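You operate a simulated robot arm through the tools that you are given. There is no shell and no other tool.

Carry out the task below with a simulated robot arm. There is one attempt and no reset: what you move stays moved.

JOB
Tip both small pans into the steel drum and clamp its lid closed.
Fine: the pans on the bin lids; both clamps; put the pans back.

It is judged by the outcome, as a careful person would: the job done as asked, and still so three seconds after it is handed in. It fails if anything else is knocked over, pushed out of place, dropped, spilled or broken. A push-on lid holds only when it is set on centred and level and pressed home; a screw cap is set on level and turned clockwise until tight.

ROBOT AND FRAMES
A 7-joint arm with a three-finger gripper, fixed in place. Base frame: the origin is at the foot of the arm, x ahead of it, y to its left, z up. Lengths are in cm, angles in rad, forces in N, time in s.
With the tool pointing down near the work surface it reaches from about 10 to 92 cm from the base axis. Its first joint turns from -2.897 to 2.897 rad. Payload 2.69 kg.
The tool frame sits at the grasp point between the pads (the TCP): z along the fingers, y along the line on which they close. The tips reach 3 cm beyond it. The gripper opens to 12.8 cm. The gripper's body begins 11.7 cm behind the TCP.
Orientation is told as [roll, pitch, yaw] about the base's x, y, z axes, in that order, counted from this pose: with the fingers straight down and closing along the base's y, the tool's x points along the base's -x, its y along +y and its z along -z.

CONTROLS
- The arm moves only by the tool move_arm. Its argument "deltas" is a list that holds one entry, the list of rows, each a list of 7 numbers: the turn, a rotation vector about the base's x, y, z in rad, then the shift along the base's x, y, z in cm, then the gripper command, from -1 (shut) to 1 (fully open), values between in proportion. In form: [[[wx, wy, wz, dx, dy, dz, fingers], ...]]. A call has 1 to 20 rows; each row is the pose to reach, as a shift and turn from the pose commanded when the call began. A row lasts 0.2 s, in which the tool goes at most 5 cm and 0.15 rad; a call with a longer step from one row to the next is refused whole, and so is a gripper value outside its range. A pose out of reach is approached as far as the arm can. The call stops where the force on the tool passes 40 N (or 10 N more than at its start, if that is more) or the arm is blocked; 0.2 s more then pass. The fingers move at their own pace and stop on an object; they squeeze with about 43 N. The grip force told is the motor's: it shows also when the fingers shut on nothing. Time passes only in rows, and 0.2 s behind the last, so rows that repeat a pose let the fingers close. It gives the time, the measured TCP pose, the force on the tool (base axes), the opening and the grip force at its end, in the units of the frame above (readings bear some noise), with the torque about the TCP (base axes, N m) and any sound that the robot's microphone picked up, and new pictures: "views" is both (left out), scene, wrist or none.
- Cameras (640 x 400 px; columns grow to the right, rows downward): "scene" is fixed at [3.83, -64.95, 155.64]; the picture's right is [0.89, -0.46, 0.00], its down [-0.19, -0.38, -0.91] and it looks along [0.41, 0.81, -0.42] (base axes); focal length 370 px, centre (320, 200). "wrist" rides on the gripper at [5.8, 5.4, -13.1] in the tool frame; the picture's right is [-0.68, 0.74, 0.00], its down [-0.62, -0.57, -0.55] and it looks along [-0.40, -0.37, 0.84] (tool axes); focal length 234 px, centre (320, 200). There is no depth. A picture from a camera that has moved, and an enlarged one, comes with that camera's place and axes in the base frame and with its lens. The place of the scene camera against the robot may be out by one fixed shift of up to 1.8 cm in any direction.
- move_column(by): slides the trunk up (or, below 0, down) by that many cm; the arm rides with it, the base frame stays. It gives what a move gives, with no picture.
- close_up(camera, box): a new picture of the part [left, top, right, bottom] of that camera's present view, enlarged. It takes no simulated time.
- sign_off(): hands the job in; it is judged then, once.

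Nothing tells you positions but the pictures and the camera data. Unless the task says otherwise, let go and move clear before handing in.

The tools are called by a JSON object that holds its "api" and its "payload". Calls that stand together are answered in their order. move_arm: Moves the arm, as the interface text tells. Its arguments: {"type":"object","properties":{"deltas":{"type":"array"},"views":{"type":"string","enum":["both","scene","wrist","none"]}},"required":["deltas"]} The other tools are called the same way: move_column (by) slides the trunk up or down; close_up (camera, box) takes an enlarged picture of a part of a camera's view; sign_off () hands the job in.

At the start:

```text
t: 0.0
tool_pos: [56.56, 49.45, 130.71]
ee_rot: [0.001, 0.001, 0.0]
wrist_force: [0.7, 0.1, -0.8]
wrist_torque: [0.0, -0.02, 0.01]
gripper_width: 12.81
grip_force: 0.2
trunk travel left (down, up): [-15.0, 20.0]
```

scene: 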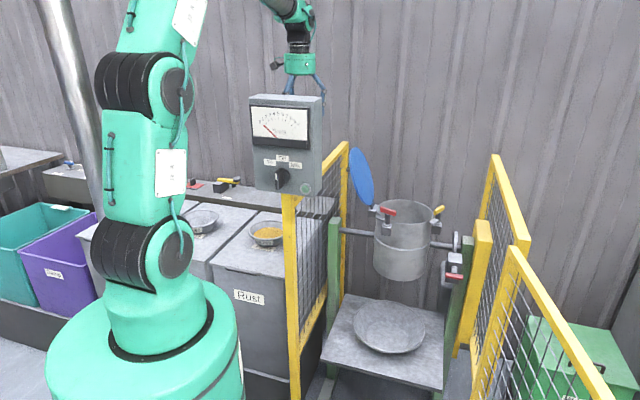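
wrist: 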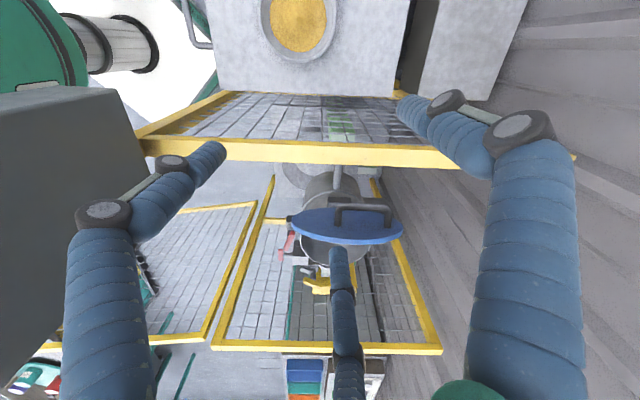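

I see a steel drum on a stand with an open blue lid, two pans on the grey bin lids (one holding yellow grain), and the drum behind yellow guards. I'll enlarge the views first to locate everything before moving.

{"api": "close_up", "payload": {"camera": "scene", "box": [320, 130, 480, 230]}}

{"api": "close_up", "payload": {"camera": "scene", "box": [160, 160, 320, 260]}}

{"api": "close_up", "payload": {"camera": "scene", "box": [320, 180, 480, 280]}}

{"api": "close_up", "payload": {"camera": "wrist", "box": [220, 150, 460, 300]}}

{"api": "close_up", "payload": {"camera": "wrist", "box": [200, 0, 440, 150]}}

{"api": "close_up", "payload": {"camera": "scene", "box": [320, 260, 480, 360]}}

```text
4.00 times, centred on (400, 180) of scene
camera zoom: at [3.83, -64.95, 155.64], right [0.89, -0.46, 0.0], down [-0.19, -0.38, -0.91], along [0.41, 0.81, -0.42], focal length 1479 px, centre (0, 280)
```

zoom: 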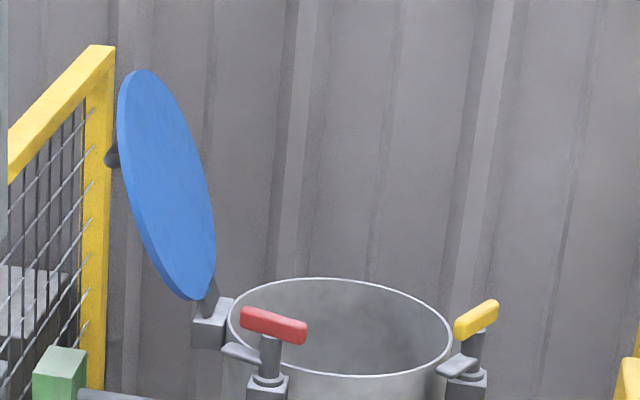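

```text
4.00 times, centred on (240, 210) of scene
camera zoom: at [3.83, -64.95, 155.64], right [0.89, -0.46, 0.0], down [-0.19, -0.38, -0.91], along [0.41, 0.81, -0.42], focal length 1479 px, centre (640, 160)
```

zoom: 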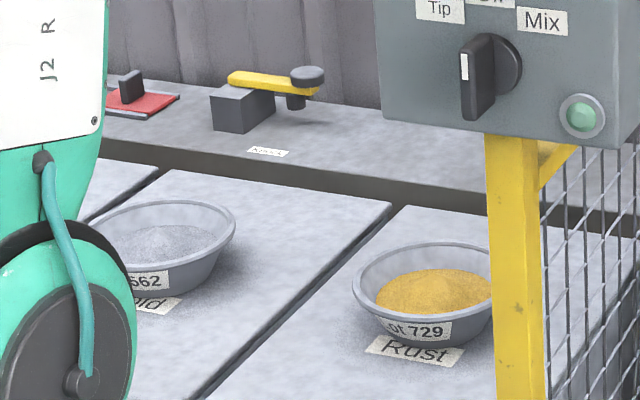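

```text
4.00 times, centred on (400, 230) of scene
camera zoom: at [3.83, -64.95, 155.64], right [0.89, -0.46, 0.0], down [-0.19, -0.38, -0.91], along [0.41, 0.81, -0.42], focal length 1479 px, centre (0, 80)
```

zoom: 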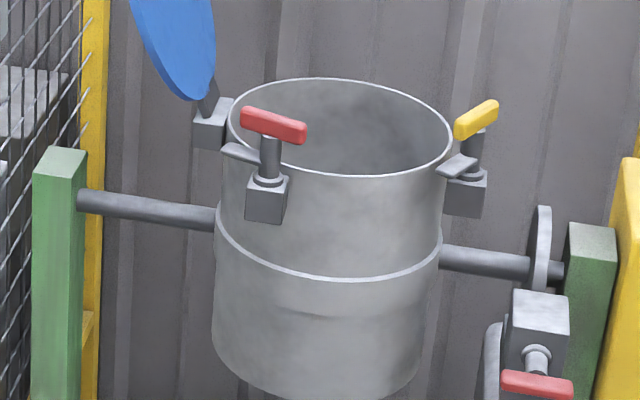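

```text
2.67 times, centred on (340, 225) of wrist
camera zoom: at [50.77, 54.79, 143.85], right [0.68, 0.74, 0.0], down [0.62, -0.57, 0.55], along [0.4, -0.37, -0.84], focal length 624 px, centre (267, 133)
```

zoom: 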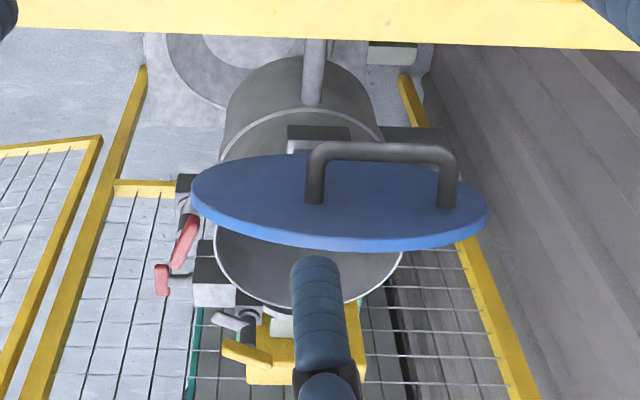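

```text
2.67 times, centred on (320, 75) of wrist
camera zoom: at [50.77, 54.79, 143.85], right [0.68, 0.74, 0.0], down [0.62, -0.57, 0.55], along [0.4, -0.37, -0.84], focal length 624 px, centre (320, 533)
```

zoom: 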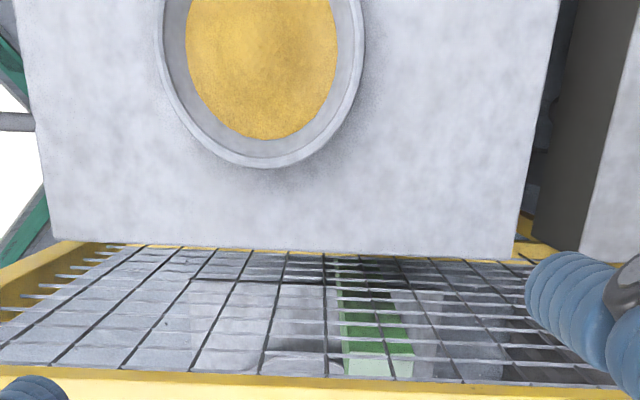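

```text
4.00 times, centred on (400, 310) of scene
camera zoom: at [3.83, -64.95, 155.64], right [0.89, -0.46, 0.0], down [-0.19, -0.38, -0.91], along [0.41, 0.81, -0.42], focal length 1479 px, centre (0, -240)
```

zoom: 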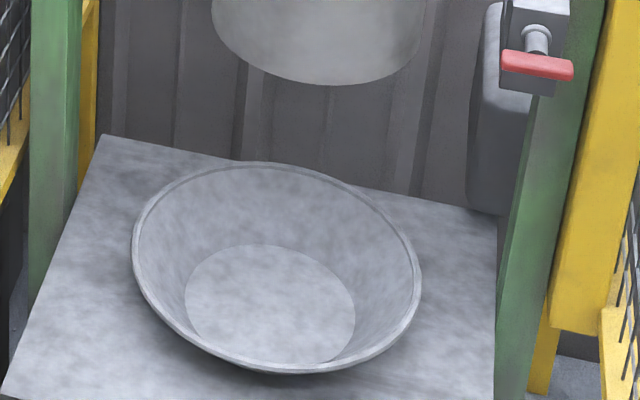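

The drum mouth seems to be near (86, 28, 96), the Rust pan near (43, 54, 85) and the second pan near (20, 75, 85), with the yellow fence top at z≈110 in between. I'll move the wrist camera over the pans to measure them.

{"api": "move_arm", "payload": {"deltas": [[[0, 0, 0, -4, 1, 0, 1], [0, 0, 0, -8, 3, 0, 1], [0, 0, 0, -11, 5, 0, 1]]], "views": "both"}}

```text
t: 0.8
tool_pos: [45.6, 54.65, 130.68]
ee_rot: [-0.003, 0.0, 0.003]
wrist_force: [0.2, 0.2, -0.5]
wrist_torque: [-0.04, 0.02, -0.02]
gripper_width: 12.77
grip_force: 0.0
trunk travel left (down, up): [-15.0, 20.0]
camera wrist: at [39.81, 59.88, 143.77], right [0.68, 0.74, 0.0], down [0.62, -0.57, 0.55], along [0.4, -0.37, -0.84], focal length 234 px, centre (320, 200)
```

scene: 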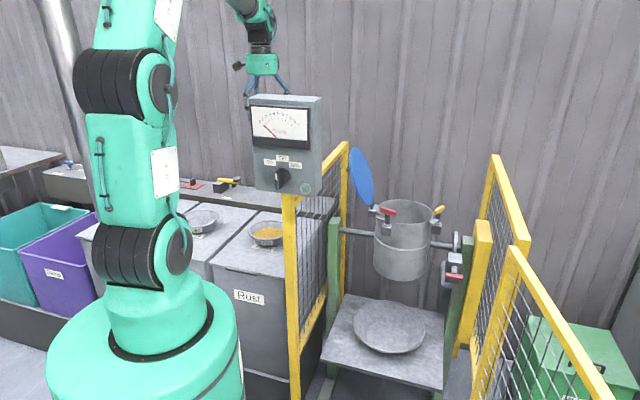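
wrist: 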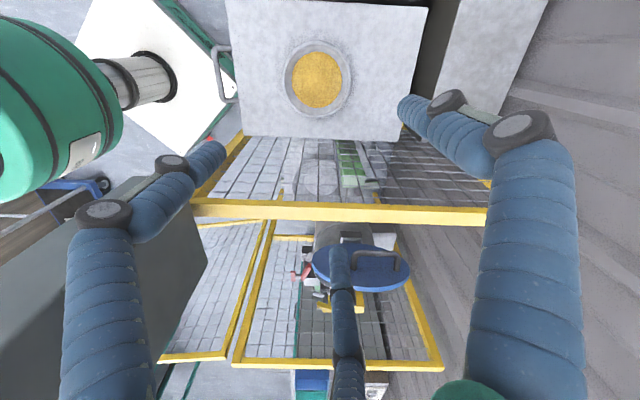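

The wrist view shows the Rust pan centred near (43, 55.5), about 15 cm across, so it must be gripped by its wall. I'll raise the trunk for clearance over the control box, then go and look at the second pan.

{"api": "move_column", "payload": {"by": 15}}

{"api": "move_arm", "payload": {"deltas": [[[0, 0, 0, -4, 2, -3, 1], [0, 0, 0, -8, 4, -6, 1], [0, 0, 0, -12, 6, -9, 1], [0, 0, 0, -16, 8, -12, 1], [0, 0, 0, -19, 10, -16, 1], [0, 0, 0, -20, 10, -20, 1], [0, 0, 0, -20, 10, -25, 1]]], "views": "both"}}

```text
t: 2.5
tool_pos: [45.54, 54.64, 145.74]
ee_rot: [-0.001, 0.002, 0.001]
wrist_force: [0.8, -0.9, 0.3]
wrist_torque: [-0.01, 0.01, -0.02]
gripper_width: 12.79
grip_force: 0.0
trunk travel left (down, up): [-30.0, 5.0]
```

```text
refused: row 1 steps farther than a row can; nothing moved
```

The trunk is up 15 cm; my first row was too long a step. I'll redo it with shorter steps towards the second pan.

{"api": "move_arm", "payload": {"deltas": [[[0, 0, 0, -3, 1.5, -3, 1], [0, 0, 0, -6, 3, -6, 1], [0, 0, 0, -9, 4.5, -9, 1], [0, 0, 0, -12, 6, -12, 1], [0, 0, 0, -15, 7.5, -15, 1], [0, 0, 0, -18, 9, -18, 1], [0, 0, 0, -20, 10, -21, 1], [0, 0, 0, -20, 10, -25, 1]]], "views": "both"}}

```text
t: 4.3
tool_pos: [25.74, 64.81, 120.72]
ee_rot: [0.001, 0.0, -0.001]
wrist_force: [-0.6, 0.3, -0.2]
wrist_torque: [-0.03, 0.04, 0.04]
gripper_width: 12.77
grip_force: 0.0
trunk travel left (down, up): [-30.0, 5.0]
camera wrist: at [19.91, 70.0, 133.74], right [0.68, 0.74, 0.0], down [0.62, -0.57, 0.55], along [0.4, -0.37, -0.84], focal length 234 px, centre (320, 200)
```

scene: 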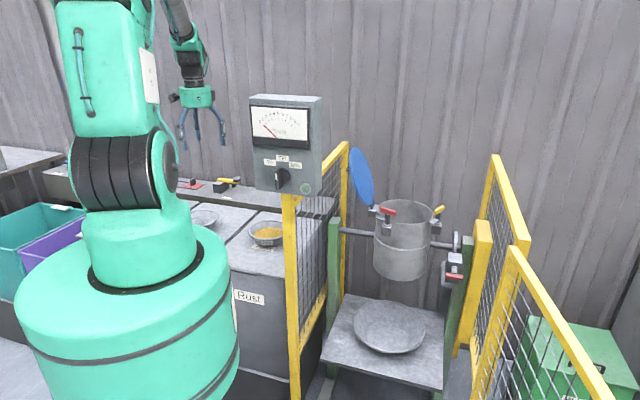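
wrist: 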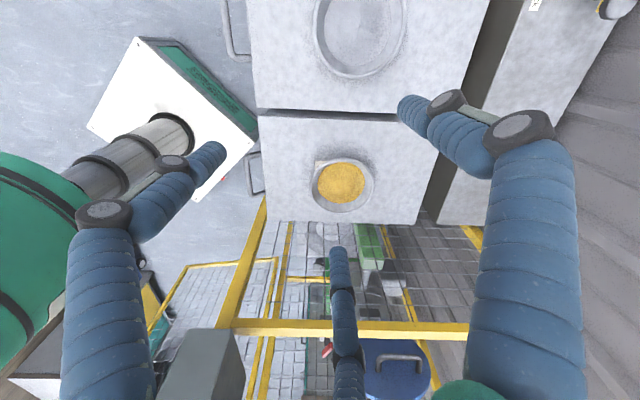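

I can see both pans now: the Rust pan is at about (43, 55.6) and the other is near (21.5, 76.5). I'll enlarge both for the wall profile.

{"api": "close_up", "payload": {"camera": "wrist", "box": [280, 0, 440, 100]}}

{"api": "close_up", "payload": {"camera": "wrist", "box": [280, 140, 408, 220]}}

{"api": "close_up", "payload": {"camera": "scene", "box": [180, 200, 300, 275]}}

{"api": "close_up", "payload": {"camera": "scene", "box": [360, 190, 472, 260]}}

```text
4.00 times, centred on (360, 50) of wrist
camera zoom: at [19.91, 70.0, 133.74], right [0.68, 0.74, 0.0], down [0.62, -0.57, 0.55], along [0.4, -0.37, -0.84], focal length 937 px, centre (160, 800)
```

zoom: 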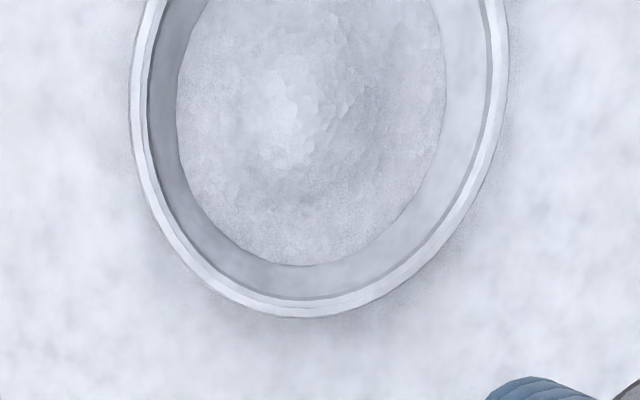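

```text
5.00 times, centred on (344, 180) of wrist
camera zoom: at [19.91, 70.0, 133.74], right [0.68, 0.74, 0.0], down [0.62, -0.57, 0.55], along [0.4, -0.37, -0.84], focal length 1171 px, centre (200, 300)
```

zoom: 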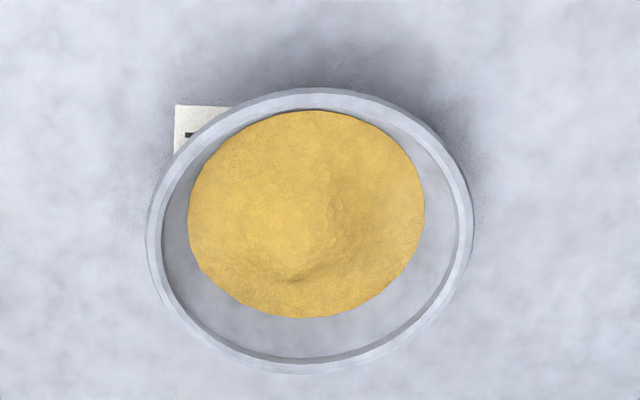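

```text
5.33 times, centred on (240, 238) of scene
camera zoom: at [3.83, -64.95, 155.64], right [0.89, -0.46, 0.0], down [-0.19, -0.38, -0.91], along [0.41, 0.81, -0.42], focal length 1973 px, centre (747, 0)
```

zoom: 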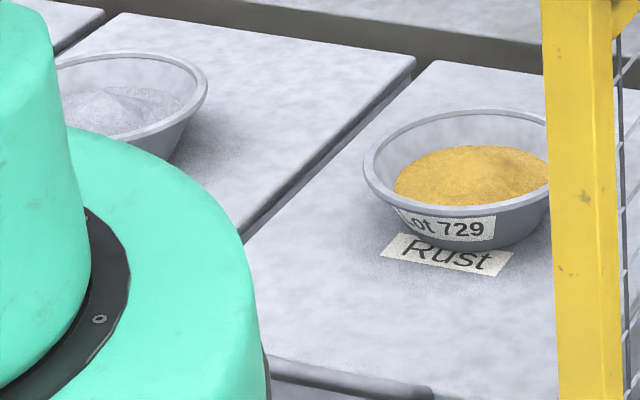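

```text
5.71 times, centred on (416, 225) of scene
camera zoom: at [3.83, -64.95, 155.64], right [0.89, -0.46, 0.0], down [-0.19, -0.38, -0.91], along [0.41, 0.81, -0.42], focal length 2114 px, centre (-229, 57)
```

zoom: 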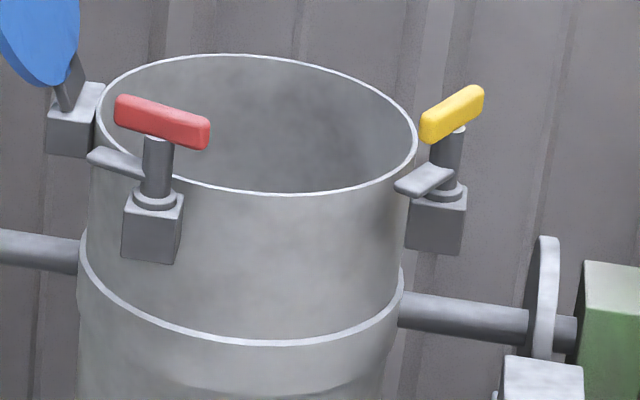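

The pan walls slope about 27° from vertical with a rim about 15 cm across, so the hand should lean with the wall. Next I'll swing high over the fence to inspect the drum, hinge and clamps.

{"api": "move_arm", "payload": {"deltas": [[[0, 0, -0.08, 2, -1, 4.3, 1], [0, 0, -0.16, 4, -2, 8.6, 1], [0, 0, -0.24, 6, -3, 13, 1], [0, 0, -0.32, 8, -4, 17, 1], [0, 0, -0.4, 10.5, -5.5, 21, 1], [0, 0, -0.48, 13.5, -7.5, 23.5, 1], [0, 0, -0.56, 17.5, -10, 24.5, 1], [0, 0, -0.64, 21.5, -12.5, 24.5, 1], [0, 0, -0.72, 25.3, -15.5, 24.5, 1], [0, 0, -0.8, 29, -18.7, 24.5, 1], [0, 0, -0.88, 32.5, -22, 24.5, 1], [0, 0, -0.96, 36, -25.4, 24.5, 1], [0, 0, -1.04, 39.3, -29, 24.5, 1], [0, 0, -1.12, 42.3, -32.8, 24.5, 1], [0, 0, -1.2, 45.2, -36.7, 24.5, 1], [0, 0, -1.257, 47.5, -39, 24.5, 1]]], "views": "both"}}

```text
t: 7.8
tool_pos: [73.25, 25.61, 145.32]
ee_rot: [-0.001, 0.001, -1.258]
wrist_force: [-0.2, 0.3, 1.0]
wrist_torque: [0.0, 0.01, -0.01]
gripper_width: 12.8
grip_force: 0.0
trunk travel left (down, up): [-30.0, 5.0]
camera wrist: at [76.58, 32.73, 158.31], right [0.91, -0.42, 0.0], down [-0.35, -0.76, 0.55], along [-0.23, -0.5, -0.84], focal length 234 px, centre (320, 200)
```

scene: 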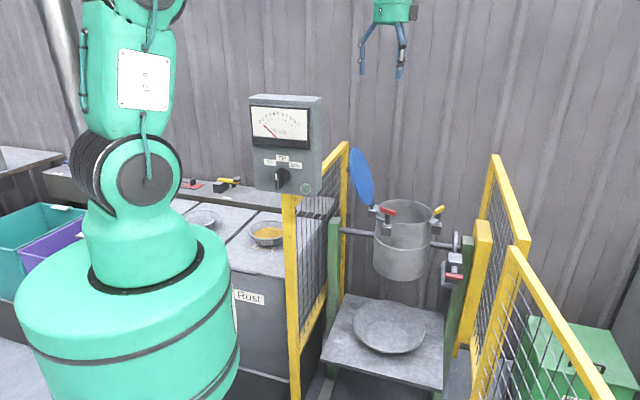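
wrist: 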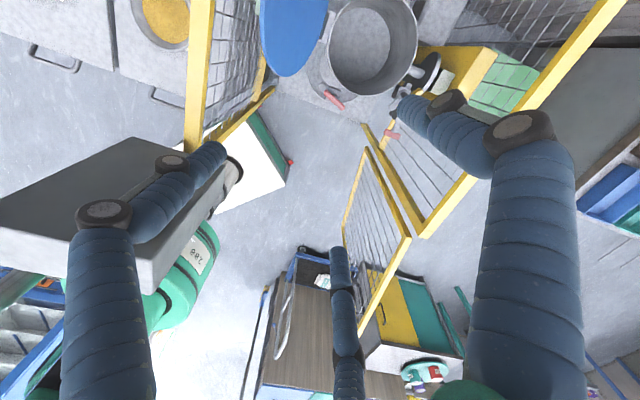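

The hand hangs high before the drum with no contact. I'll lean the tool outward here to test the pouring posture and to get a side view of the drum, hinge and clamps.

{"api": "move_arm", "payload": {"deltas": [[[0.046, -0.143, 0, 0, 0, -2, 1], [0.092, -0.285, 0, 0, 0, -4, 1], [0.138, -0.428, 0, 0, 0, -6, 1], [0.184, -0.57, 0, 0, 0, -8, 1], [0.23, -0.713, 0, 0, 0, -10, 1], [0.276, -0.856, 0, 0, 0, -10, 1]]], "views": "both"}}

```text
t: 9.3
tool_pos: [72.86, 25.4, 132.32]
ee_rot: [0.859, -0.004, -1.258]
wrist_force: [1.3, -0.3, 0.3]
wrist_torque: [-0.03, 0.12, -0.04]
gripper_width: 12.81
grip_force: 0.1
trunk travel left (down, up): [-30.0, 5.0]
stopped in row 6: the arm was blocked; the commanded pose is now the measured one
camera wrist: at [65.03, 28.97, 144.75], right [0.67, -0.49, 0.56], down [-0.56, -0.83, -0.07], along [0.5, -0.27, -0.83], focal length 234 px, centre (320, 200)
```

scene: 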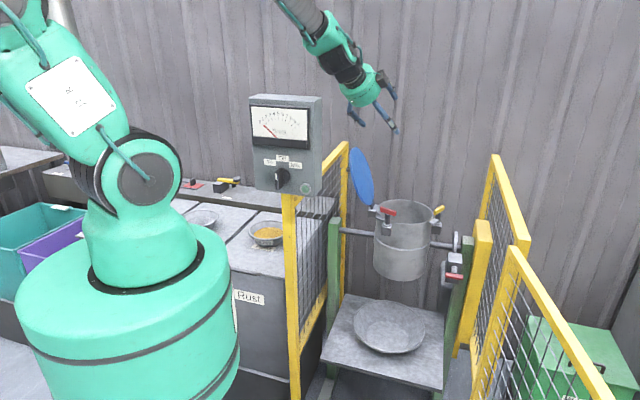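
wrist: 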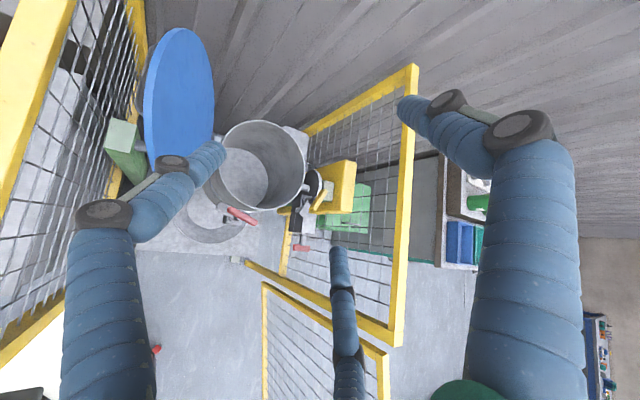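

The outward lean stops at about 49° by a joint limit, so I'll need a different pouring direction. First I'll use this good view of the drum to study the clamps.

{"api": "close_up", "payload": {"camera": "wrist", "box": [184, 100, 344, 200]}}

{"api": "close_up", "payload": {"camera": "wrist", "box": [184, 160, 344, 260]}}

{"api": "close_up", "payload": {"camera": "wrist", "box": [100, 0, 260, 100]}}

```text
4.00 times, centred on (264, 150) of wrist
camera zoom: at [65.03, 28.97, 144.75], right [0.67, -0.49, 0.56], down [-0.56, -0.83, -0.07], along [0.5, -0.27, -0.83], focal length 937 px, centre (544, 400)
```

zoom: 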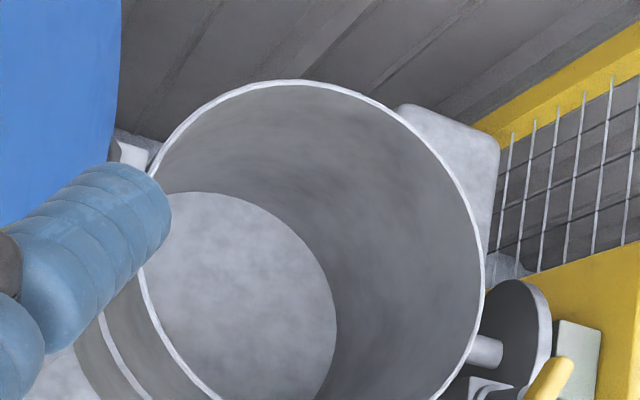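

```text
4.00 times, centred on (264, 210) of wrist
camera zoom: at [65.03, 28.97, 144.75], right [0.67, -0.49, 0.56], down [-0.56, -0.83, -0.07], along [0.5, -0.27, -0.83], focal length 937 px, centre (544, 160)
```

zoom: 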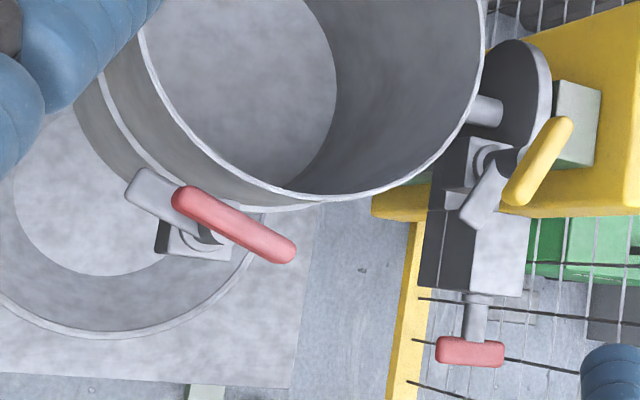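

```text
4.00 times, centred on (180, 50) of wrist
camera zoom: at [65.03, 28.97, 144.75], right [0.67, -0.49, 0.56], down [-0.56, -0.83, -0.07], along [0.5, -0.27, -0.83], focal length 937 px, centre (880, 800)
```

zoom: 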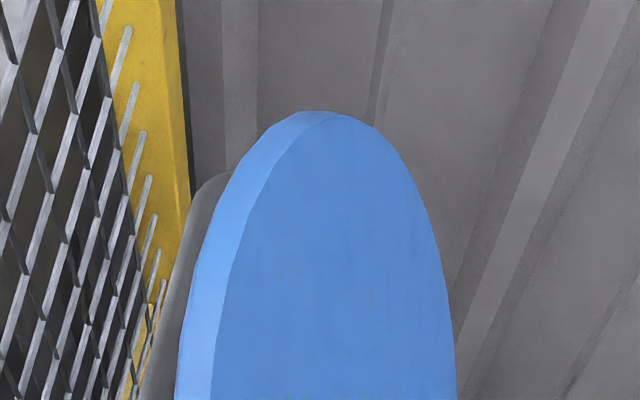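

Both clamps' dogs lie tangentially now (both need about 90° clockwise to swing over the lid). I'll enlarge the gripper in the scene picture to calibrate the scene camera's shift against the known TCP.

{"api": "close_up", "payload": {"camera": "scene", "box": [300, 50, 428, 130]}}

{"api": "close_up", "payload": {"camera": "scene", "box": [240, 80, 352, 150]}}

```text
5.00 times, centred on (364, 90) of scene
camera zoom: at [3.83, -64.95, 155.64], right [0.89, -0.46, 0.0], down [-0.19, -0.38, -0.91], along [0.41, 0.81, -0.42], focal length 1849 px, centre (100, 750)
```

zoom: 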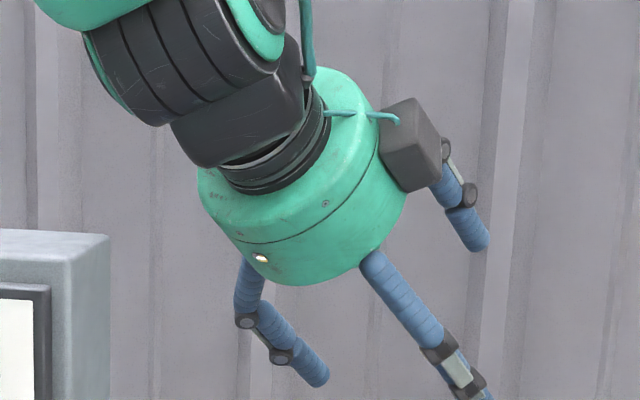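

```text
5.71 times, centred on (296, 115) of scene
camera zoom: at [3.83, -64.95, 155.64], right [0.89, -0.46, 0.0], down [-0.19, -0.38, -0.91], along [0.41, 0.81, -0.42], focal length 2114 px, centre (457, 686)
```

zoom: 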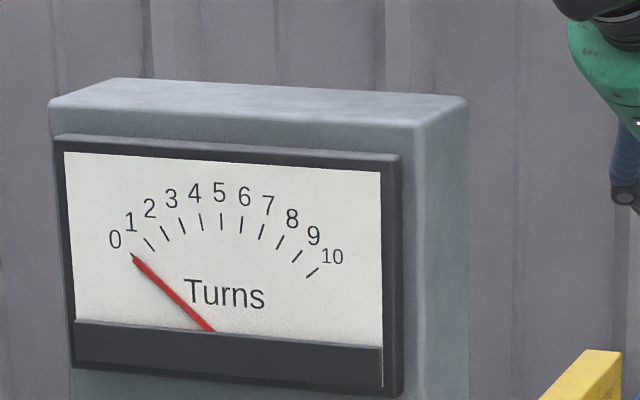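

The hand is drawn with three jointed fingers, so I need to see how they really close. I'll untilt in free air and shut the gripper to watch it.

{"api": "move_arm", "payload": {"deltas": [[[-0.046, 0.143, 0, 0, 0, 1, 0], [-0.092, 0.285, 0, 1, 0, 2, 0], [-0.138, 0.428, 0, 2, 0, 2, 0], [-0.184, 0.57, 0, 3, 0, 2, 0], [-0.23, 0.713, 0, 4, 0, 2, 0], [-0.265, 0.817, 0, 5, 0, 2, 0]]], "views": "both"}}

{"api": "move_arm", "payload": {"deltas": [[[0, 0, 0, 0, 0, 0, -1], [0, 0, 0, 0, 0, 0, -1], [0, 0, 0, 0, 0, 0, -1]]], "views": "both"}}

```text
t: 10.8
tool_pos: [77.83, 25.34, 134.46]
ee_rot: [0.0, -0.002, -1.255]
wrist_force: [0.8, 0.2, -0.5]
wrist_torque: [0.04, -0.03, 0.01]
gripper_width: 6.41
grip_force: 0.0
trunk travel left (down, up): [-30.0, 5.0]
camera wrist: at [81.23, 32.55, 147.43], right [0.91, -0.41, 0.0], down [-0.35, -0.76, 0.55], along [-0.23, -0.5, -0.84], focal length 234 px, centre (320, 200)
```

scene: 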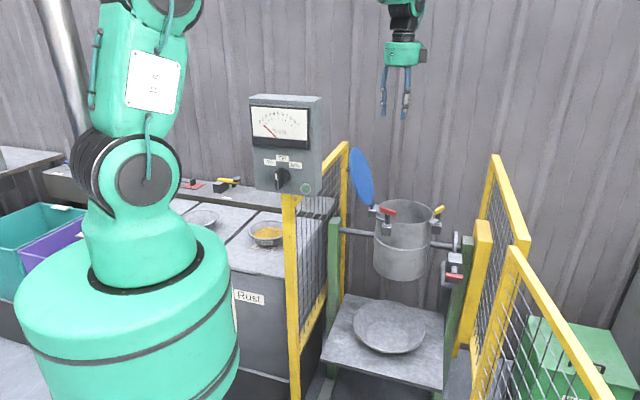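
wrist: 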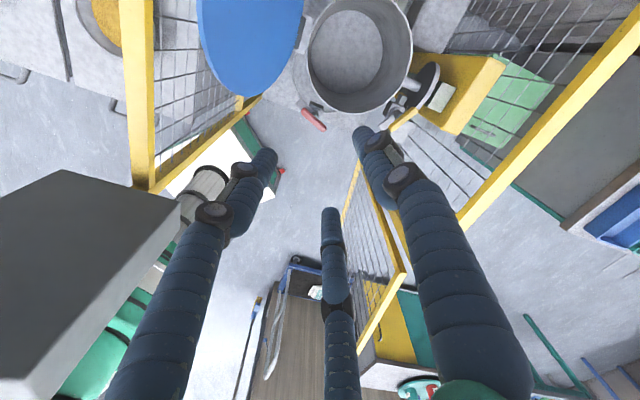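

```text
t: 11.6
tool_pos: [77.81, 25.37, 134.47]
ee_rot: [0.003, -0.001, -1.254]
wrist_force: [0.4, 0.1, -0.3]
wrist_torque: [0.02, -0.02, 0.0]
gripper_width: 0.2
grip_force: 31.4
trunk travel left (down, up): [-30.0, 5.0]
camera wrist: at [81.2, 32.53, 147.48], right [0.91, -0.41, 0.0], down [-0.35, -0.76, 0.55], along [-0.23, -0.5, -0.84], focal length 234 px, centre (320, 200)
```

scene: 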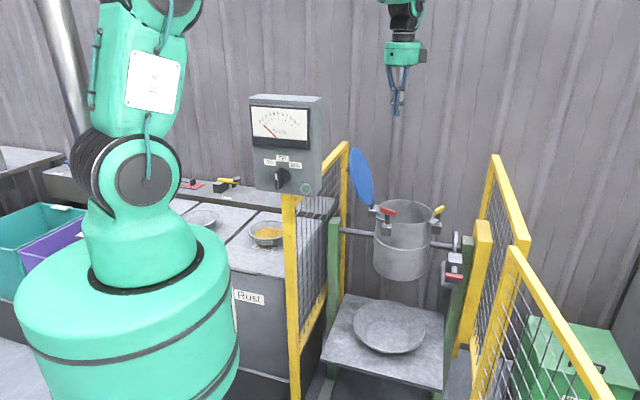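
wrist: 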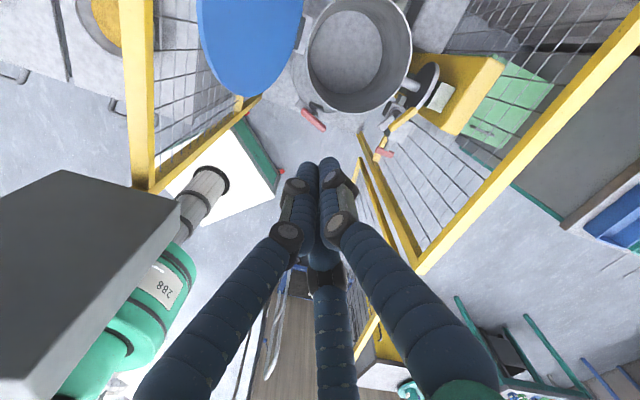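

The three drawn fingers close together onto the TCP. I think the better pouring posture is gripping the pan's near (robot) side and rolling the hand about the radial axis toward the open right side; I'll rehearse that in free air above the drum.

{"api": "move_arm", "payload": {"deltas": [[[0.046, -0.143, 0, 0, 0, 0, -1], [0.092, -0.285, 0, 0, 0, 0, -1], [0.145, -0.447, 0, 0, 0, 0, -1]]], "views": "none"}}

{"api": "move_arm", "payload": {"deltas": [[[0.143, 0.046, 0, 0, 0, 0, -1], [0.285, 0.093, 0, 0, 0, 0, -1], [0.428, 0.139, 0, 0, 0, 0, -1], [0.57, 0.185, 0, 0, 0, 0, -1], [0.713, 0.232, 0, 0, 0, 0, -1], [0.856, 0.278, 0, 0, 0, 0, -1], [0.998, 0.324, 0, 0, 0, 0, -1], [1.141, 0.371, 0, 0, 0, 0, -1], [1.284, 0.417, 0, 0, 0, 0, -1], [1.426, 0.463, 0, 0, 0, 0, -1], [1.569, 0.51, 0, 0, 0, 0, -1], [1.712, 0.556, 0, 0, 0, 0, -1]]], "views": "both"}}

```text
refused: row 3 steps farther than a row can; nothing moved
```

```text
t: 14.2
tool_pos: [77.95, 25.39, 134.54]
ee_rot: [3.134, 1.343, 1.873]
wrist_force: [-0.1, 0.2, -0.3]
wrist_torque: [-0.02, 0.01, 0.03]
gripper_width: 0.22
grip_force: 31.5
trunk travel left (down, up): [-30.0, 5.0]
camera wrist: at [87.38, 13.57, 137.13], right [0.66, 0.37, -0.66], down [-0.42, -0.55, -0.73], along [-0.63, 0.75, -0.2], focal length 234 px, centre (320, 200)
```

scene: 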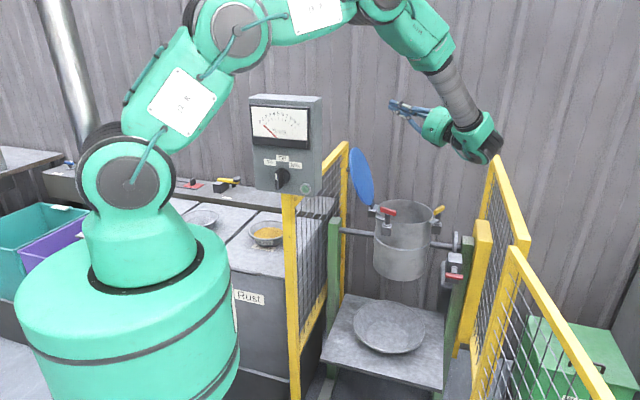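
wrist: 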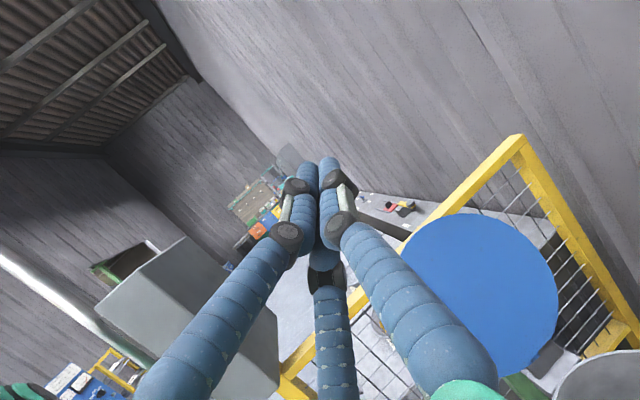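

The roll of 103° is reachable. I'll roll back, add the 27° lean toward the robot, and rehearse the roll again in the true grasp posture.

{"api": "move_arm", "payload": {"deltas": [[[-0.143, -0.046, 0, 0, 0, 0, -1], [-0.285, -0.093, 0, 0, 0, 0, -1], [-0.428, -0.139, 0, 0, 0, 0, -1], [-0.57, -0.185, 0, 0, 0, 0, -1], [-0.713, -0.232, 0, 0, 0, 0, -1], [-0.856, -0.278, 0, 0, 0, 0, -1], [-0.998, -0.324, 0, 0, 0, 0, -1], [-1.141, -0.371, 0, 0, 0, 0, -1], [-1.284, -0.417, 0, 0, 0, 0, -1], [-1.426, -0.463, 0, 0, 0, 0, -1], [-1.569, -0.51, 0, 0, 0, 0, -1], [-1.712, -0.556, 0, 0, 0, 0, -1]]], "views": "none"}}

{"api": "move_arm", "payload": {"deltas": [[[0.043, -0.133, 0, 0, 0, 0, -1], [0.086, -0.266, 0, 0, 0, 0, -1], [0.129, -0.399, 0, 0, 0, 0, -1], [0.145, -0.447, 0, 0, 0, 0, -1]]], "views": "none"}}

{"api": "move_arm", "payload": {"deltas": [[[0.143, 0.046, 0, 0, 0, 0, -1], [0.285, 0.093, 0, 0, 0, 0, -1], [0.428, 0.139, 0, 0, 0, 0, -1], [0.57, 0.185, 0, 0, 0, 0, -1], [0.713, 0.232, 0, 0, 0, 0, -1], [0.856, 0.278, 0, 0, 0, 0, -1], [0.998, 0.324, 0, 0, 0, 0, -1], [1.141, 0.371, 0, 0, 0, 0, -1], [1.284, 0.417, 0, 0, 0, 0, -1], [1.426, 0.463, 0, 0, 0, 0, -1], [1.569, 0.51, 0, 0, 0, 0, -1], [1.712, 0.556, 0, 0, 0, 0, -1]]], "views": "both"}}

```text
t: 16.8
tool_pos: [77.86, 25.63, 134.32]
ee_rot: [0.002, -0.003, -1.253]
wrist_force: [0.0, -0.7, -0.5]
wrist_torque: [-0.02, -0.01, -0.01]
gripper_width: 0.2
grip_force: 31.7
trunk travel left (down, up): [-30.0, 5.0]
```

```text
t: 17.8
tool_pos: [77.92, 25.48, 134.4]
ee_rot: [0.473, -0.004, -1.257]
wrist_force: [-0.4, 0.1, -0.2]
wrist_torque: [0.01, -0.03, 0.02]
gripper_width: 0.21
grip_force: 32.3
trunk travel left (down, up): [-30.0, 5.0]
```

```text
t: 20.4
tool_pos: [77.95, 25.37, 134.4]
ee_rot: [-2.672, 1.341, 1.881]
wrist_force: [0.8, -0.1, -0.4]
wrist_torque: [-0.02, -0.02, -0.01]
gripper_width: 0.2
grip_force: 31.5
trunk travel left (down, up): [-30.0, 5.0]
camera wrist: at [81.5, 10.66, 136.85], right [0.68, 0.04, -0.73], down [-0.69, -0.31, -0.65], along [-0.26, 0.95, -0.19], focal length 234 px, centre (320, 200)
```

scene: 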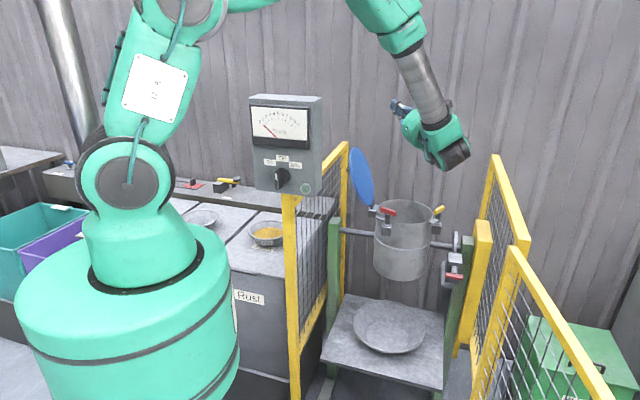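
wrist: 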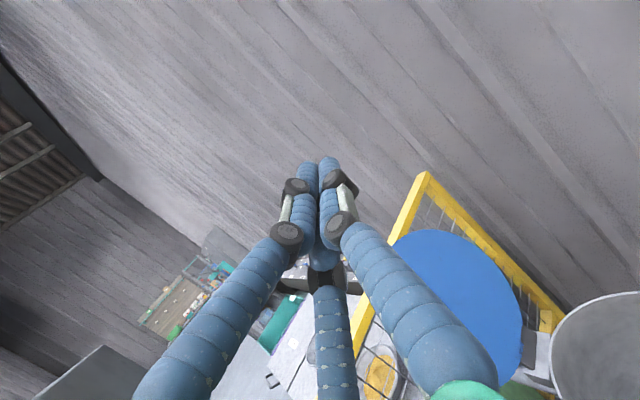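

The pour posture works. For the pick, the control box corner is close to a robot-side lean, so I'll grip the Rust pan from its −x side with the single (+y) finger outside. I'll unroll, then travel back high over the fence while turning the hand.

{"api": "move_arm", "payload": {"deltas": [[[-0.143, -0.046, 0, 0, 0, 0, -1], [-0.285, -0.093, 0, 0, 0, 0, -1], [-0.428, -0.139, 0, 0, 0, 0, -1], [-0.57, -0.185, 0, 0, 0, 0, -1], [-0.713, -0.232, 0, 0, 0, 0, -1], [-0.856, -0.278, 0, 0, 0, 0, -1], [-0.998, -0.324, 0, 0, 0, 0, -1], [-1.141, -0.371, 0, 0, 0, 0, -1], [-1.284, -0.417, 0, 0, 0, 0, -1], [-1.426, -0.463, 0, 0, 0, 0, -1], [-1.569, -0.51, 0, 0, 0, 0, -1], [-1.712, -0.556, 0, 0, 0, 0, -1]]], "views": "none"}}

{"api": "move_arm", "payload": {"deltas": [[[-0.043, 0.133, 0, 0, 0, 2, -1], [-0.086, 0.266, 0, 0, 0, 4, -1], [-0.129, 0.399, 0, 0, 0, 6, -1], [-0.145, 0.447, 0, 0, 0, 8, -1]]], "views": "none"}}

{"api": "move_arm", "payload": {"deltas": [[[0, 0, 0.14, -3, 2, 0, 0], [0, 0, 0.28, -6, 4, 0, 0], [0, 0, 0.42, -9.5, 6.5, 0, 0], [0, 0, 0.56, -13, 9.5, 0, 0], [0, 0, 0.7, -16.5, 12.5, 0, 0], [0, 0, 0.84, -20, 15.5, 0, 0], [0, 0, 0.98, -23.5, 18.5, 0, 0], [0, 0, 1.12, -27, 21, 0, 0], [0, 0, 1.26, -30.5, 23.5, 0, 0], [0, 0, 1.4, -34, 26, 0, 0], [0, 0, 1.54, -37.5, 28, 0, 0], [0, 0, 1.68, -41, 30, 0, 0], [0, 0, 1.82, -43, 31, -2, 0], [0, 0, 1.96, -43, 31, -4, 0]]], "views": "both"}}

```text
t: 22.9
tool_pos: [77.99, 25.56, 134.41]
ee_rot: [0.473, -0.004, -1.257]
wrist_force: [-0.1, -0.4, 0.4]
wrist_torque: [-0.01, 0.02, 0.0]
gripper_width: 0.2
grip_force: 31.3
trunk travel left (down, up): [-30.0, 5.0]
```

```text
t: 23.9
tool_pos: [77.82, 25.44, 142.46]
ee_rot: [0.0, -0.002, -1.254]
wrist_force: [0.0, 0.1, -0.1]
wrist_torque: [0.0, 0.02, -0.02]
gripper_width: 0.21
grip_force: 31.5
trunk travel left (down, up): [-30.0, 5.0]
```

```text
t: 26.9
tool_pos: [34.79, 56.59, 138.33]
ee_rot: [0.001, -0.003, 0.705]
wrist_force: [-0.2, 0.6, 0.4]
wrist_torque: [-0.07, 0.02, 0.02]
gripper_width: 6.42
grip_force: 0.0
trunk travel left (down, up): [-30.0, 5.0]
camera wrist: at [26.91, 56.66, 151.47], right [0.04, 1.0, 0.0], down [0.84, -0.03, 0.55], along [0.55, -0.02, -0.84], focal length 234 px, centre (320, 200)
```

scene: 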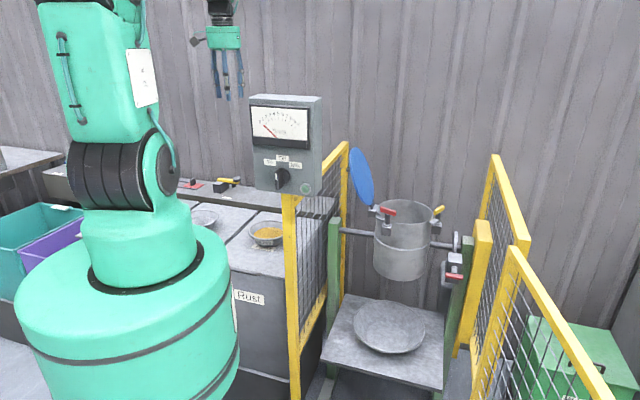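
wrist: 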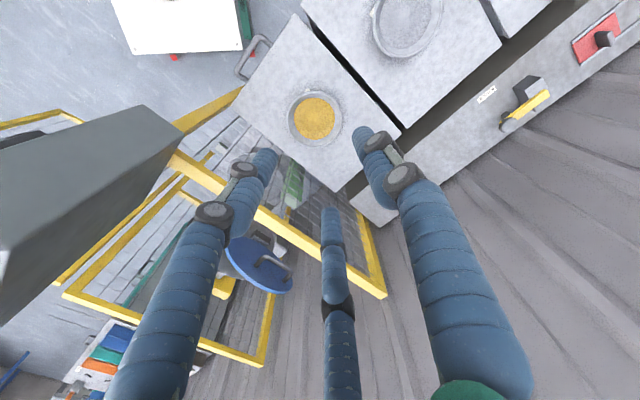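

The Rust pan measures near (43.4, 55) here. I'll check the control box clearance with a close-up, and look closer at both pans.

{"api": "close_up", "payload": {"camera": "wrist", "box": [0, 80, 240, 230]}}

{"api": "close_up", "payload": {"camera": "wrist", "box": [260, 0, 452, 160]}}

```text
2.67 times, centred on (120, 155) of wrist
camera zoom: at [26.91, 56.66, 151.47], right [0.04, 1.0, 0.0], down [0.84, -0.03, 0.55], along [0.55, -0.02, -0.84], focal length 624 px, centre (853, 320)
```

zoom: 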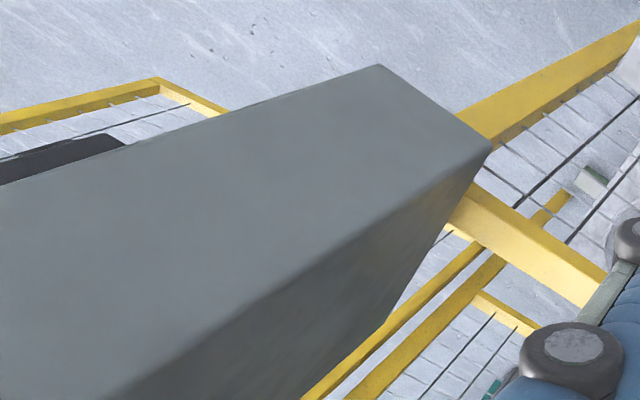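

```text
2.50 times, centred on (356, 80) of wrist
camera zoom: at [26.91, 56.66, 151.47], right [0.04, 1.0, 0.0], down [0.84, -0.03, 0.55], along [0.55, -0.02, -0.84], focal length 585 px, centre (230, 500)
```

zoom: 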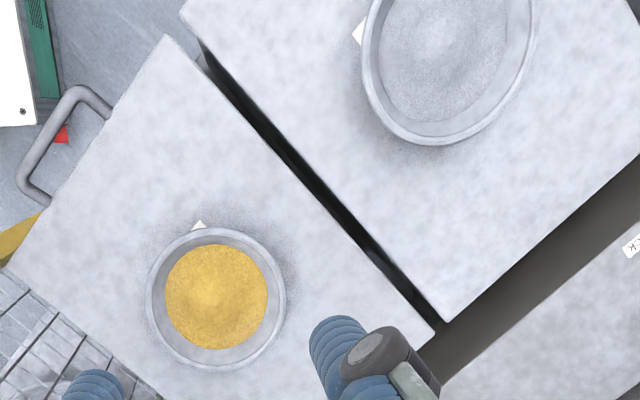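

The box's left face spans about (32.5, 31)–(37.3, 35), z 115–140, well clear of a −x side approach. I'll descend above the Rust pan's −x rim with yaw 90° and measure up close.

{"api": "move_arm", "payload": {"deltas": [[[0, 0, 0.1, 0.5, -0.2, -4, 0], [0, 0, 0.2, 1, -0.4, -8, 0], [0, 0, 0.3, 1.5, -0.6, -12, 0], [0, 0, 0.4, 2, -0.8, -16, 0], [0, 0, 0.5, 2.5, -1, -20, 0], [0, 0, 0.6, 3, -1.2, -24, 0], [0, 0, 0.7, 3, -1.4, -28, 0], [0, 0, 0.8, 3, -1.5, -32, 0], [0, 0, 0.866, 3, -1.6, -36, 0]]], "views": "both"}}

```text
t: 28.9
tool_pos: [37.81, 54.78, 102.38]
ee_rot: [0.001, -0.003, 1.573]
wrist_force: [0.5, -0.1, -0.1]
wrist_torque: [-0.05, 0.0, -0.01]
gripper_width: 6.42
grip_force: 0.1
trunk travel left (down, up): [-30.0, 5.0]
camera wrist: at [32.58, 49.01, 115.39], right [-0.74, 0.68, 0.0], down [0.57, 0.61, 0.55], along [0.37, 0.41, -0.84], focal length 234 px, centre (320, 200)
```

scene: 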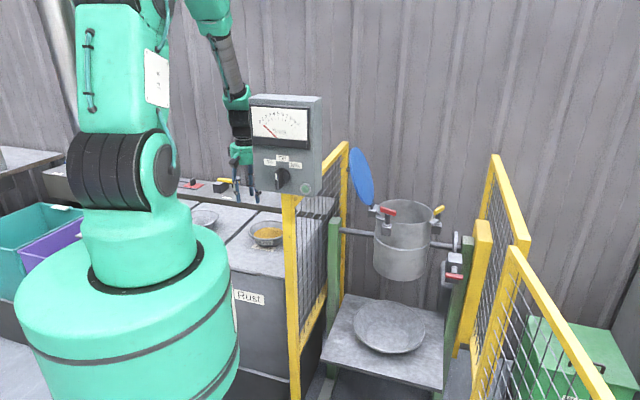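
wrist: 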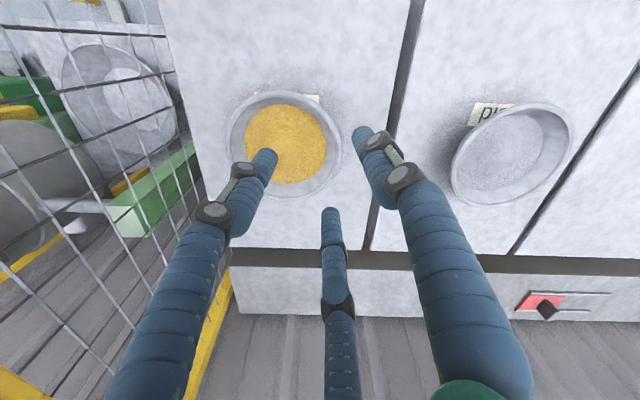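

Now I have a close view. I'll enlarge both pans here to refine centre, rim height and label.

{"api": "close_up", "payload": {"camera": "wrist", "box": [208, 70, 368, 220]}}

{"api": "close_up", "payload": {"camera": "wrist", "box": [432, 80, 592, 220]}}

{"api": "close_up", "payload": {"camera": "scene", "box": [190, 140, 302, 260]}}

```text
2.67 times, centred on (288, 145) of wrist
camera zoom: at [32.58, 49.01, 115.39], right [-0.74, 0.68, 0.0], down [0.57, 0.61, 0.55], along [0.37, 0.41, -0.84], focal length 624 px, centre (405, 347)
```

zoom: 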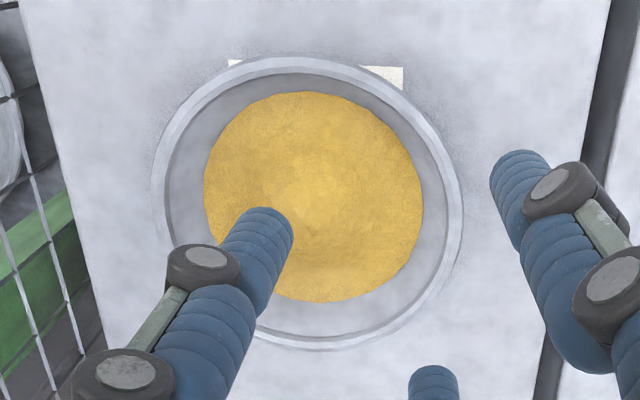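

```text
2.86 times, centred on (512, 150) of wrist
camera zoom: at [32.58, 49.01, 115.39], right [-0.74, 0.68, 0.0], down [0.57, 0.61, 0.55], along [0.37, 0.41, -0.84], focal length 669 px, centre (-229, 343)
```

zoom: 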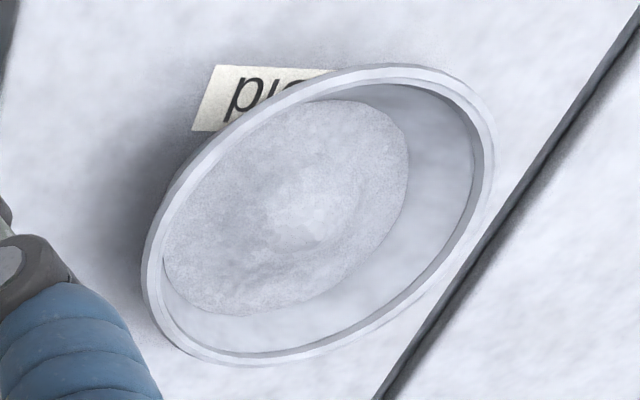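

```text
3.33 times, centred on (246, 200) of scene
camera zoom: at [3.83, -64.95, 155.64], right [0.89, -0.46, 0.0], down [-0.19, -0.38, -0.91], along [0.41, 0.81, -0.42], focal length 1233 px, centre (567, 200)
```

zoom: 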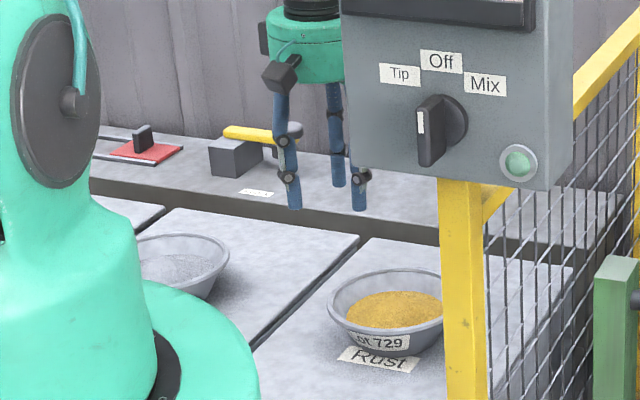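

The pan centre comes out near (43.8, 54.4) with the rim at z≈85. I'll lean the hand 27° with the wall and come to a standoff just above the −x rim with the fingers opened to about 4.5 cm.

{"api": "move_arm", "payload": {"deltas": [[[0, -0.12, 0, -1, -0.1, -2, -0.3], [0, -0.24, 0, -2, -0.2, -4, -0.3], [0, -0.36, 0, -3, -0.3, -6, -0.3], [0, -0.47, 0, -3.5, -0.4, -8, -0.3]]], "views": "both"}}

```text
t: 29.9
tool_pos: [34.38, 54.52, 94.42]
ee_rot: [-0.468, -0.003, 1.571]
wrist_force: [0.8, -0.6, 0.3]
wrist_torque: [-0.02, 0.04, 0.0]
gripper_width: 4.51
grip_force: 0.0
trunk travel left (down, up): [-30.0, 5.0]
camera wrist: at [23.69, 48.51, 103.65], right [-0.66, 0.68, -0.33], down [0.26, 0.61, 0.75], along [0.71, 0.41, -0.58], focal length 234 px, centre (320, 200)
```

scene: 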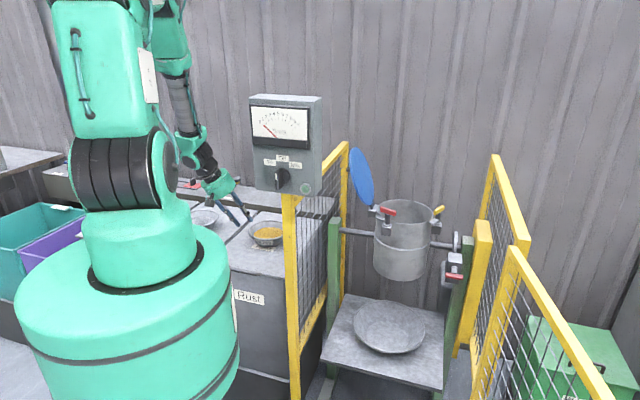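
wrist: 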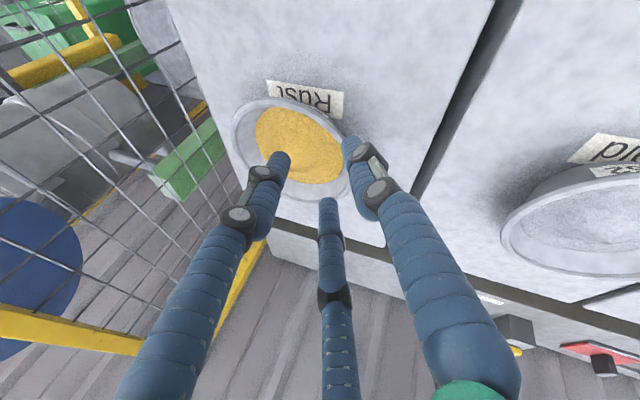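

The fingers straddle the near rim region. I'll zoom in to check the alignment of fingers to the rim before going down.

{"api": "close_up", "payload": {"camera": "wrist", "box": [220, 80, 380, 220]}}

{"api": "close_up", "payload": {"camera": "scene", "box": [190, 170, 300, 260]}}

```text
2.86 times, centred on (300, 150) of wrist
camera zoom: at [23.69, 48.51, 103.65], right [-0.66, 0.68, -0.33], down [0.26, 0.61, 0.75], along [0.71, 0.41, -0.58], focal length 669 px, centre (377, 343)
```

zoom: 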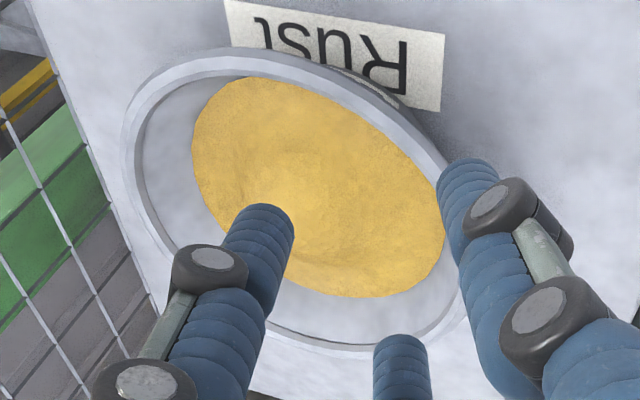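

```text
4.44 times, centred on (245, 215) of scene
camera zoom: at [3.83, -64.95, 155.64], right [0.89, -0.46, 0.0], down [-0.19, -0.38, -0.91], along [0.41, 0.81, -0.42], focal length 1644 px, centre (653, 133)
```

zoom: 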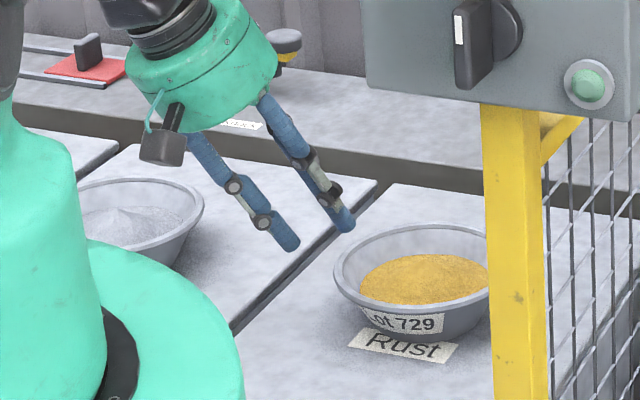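

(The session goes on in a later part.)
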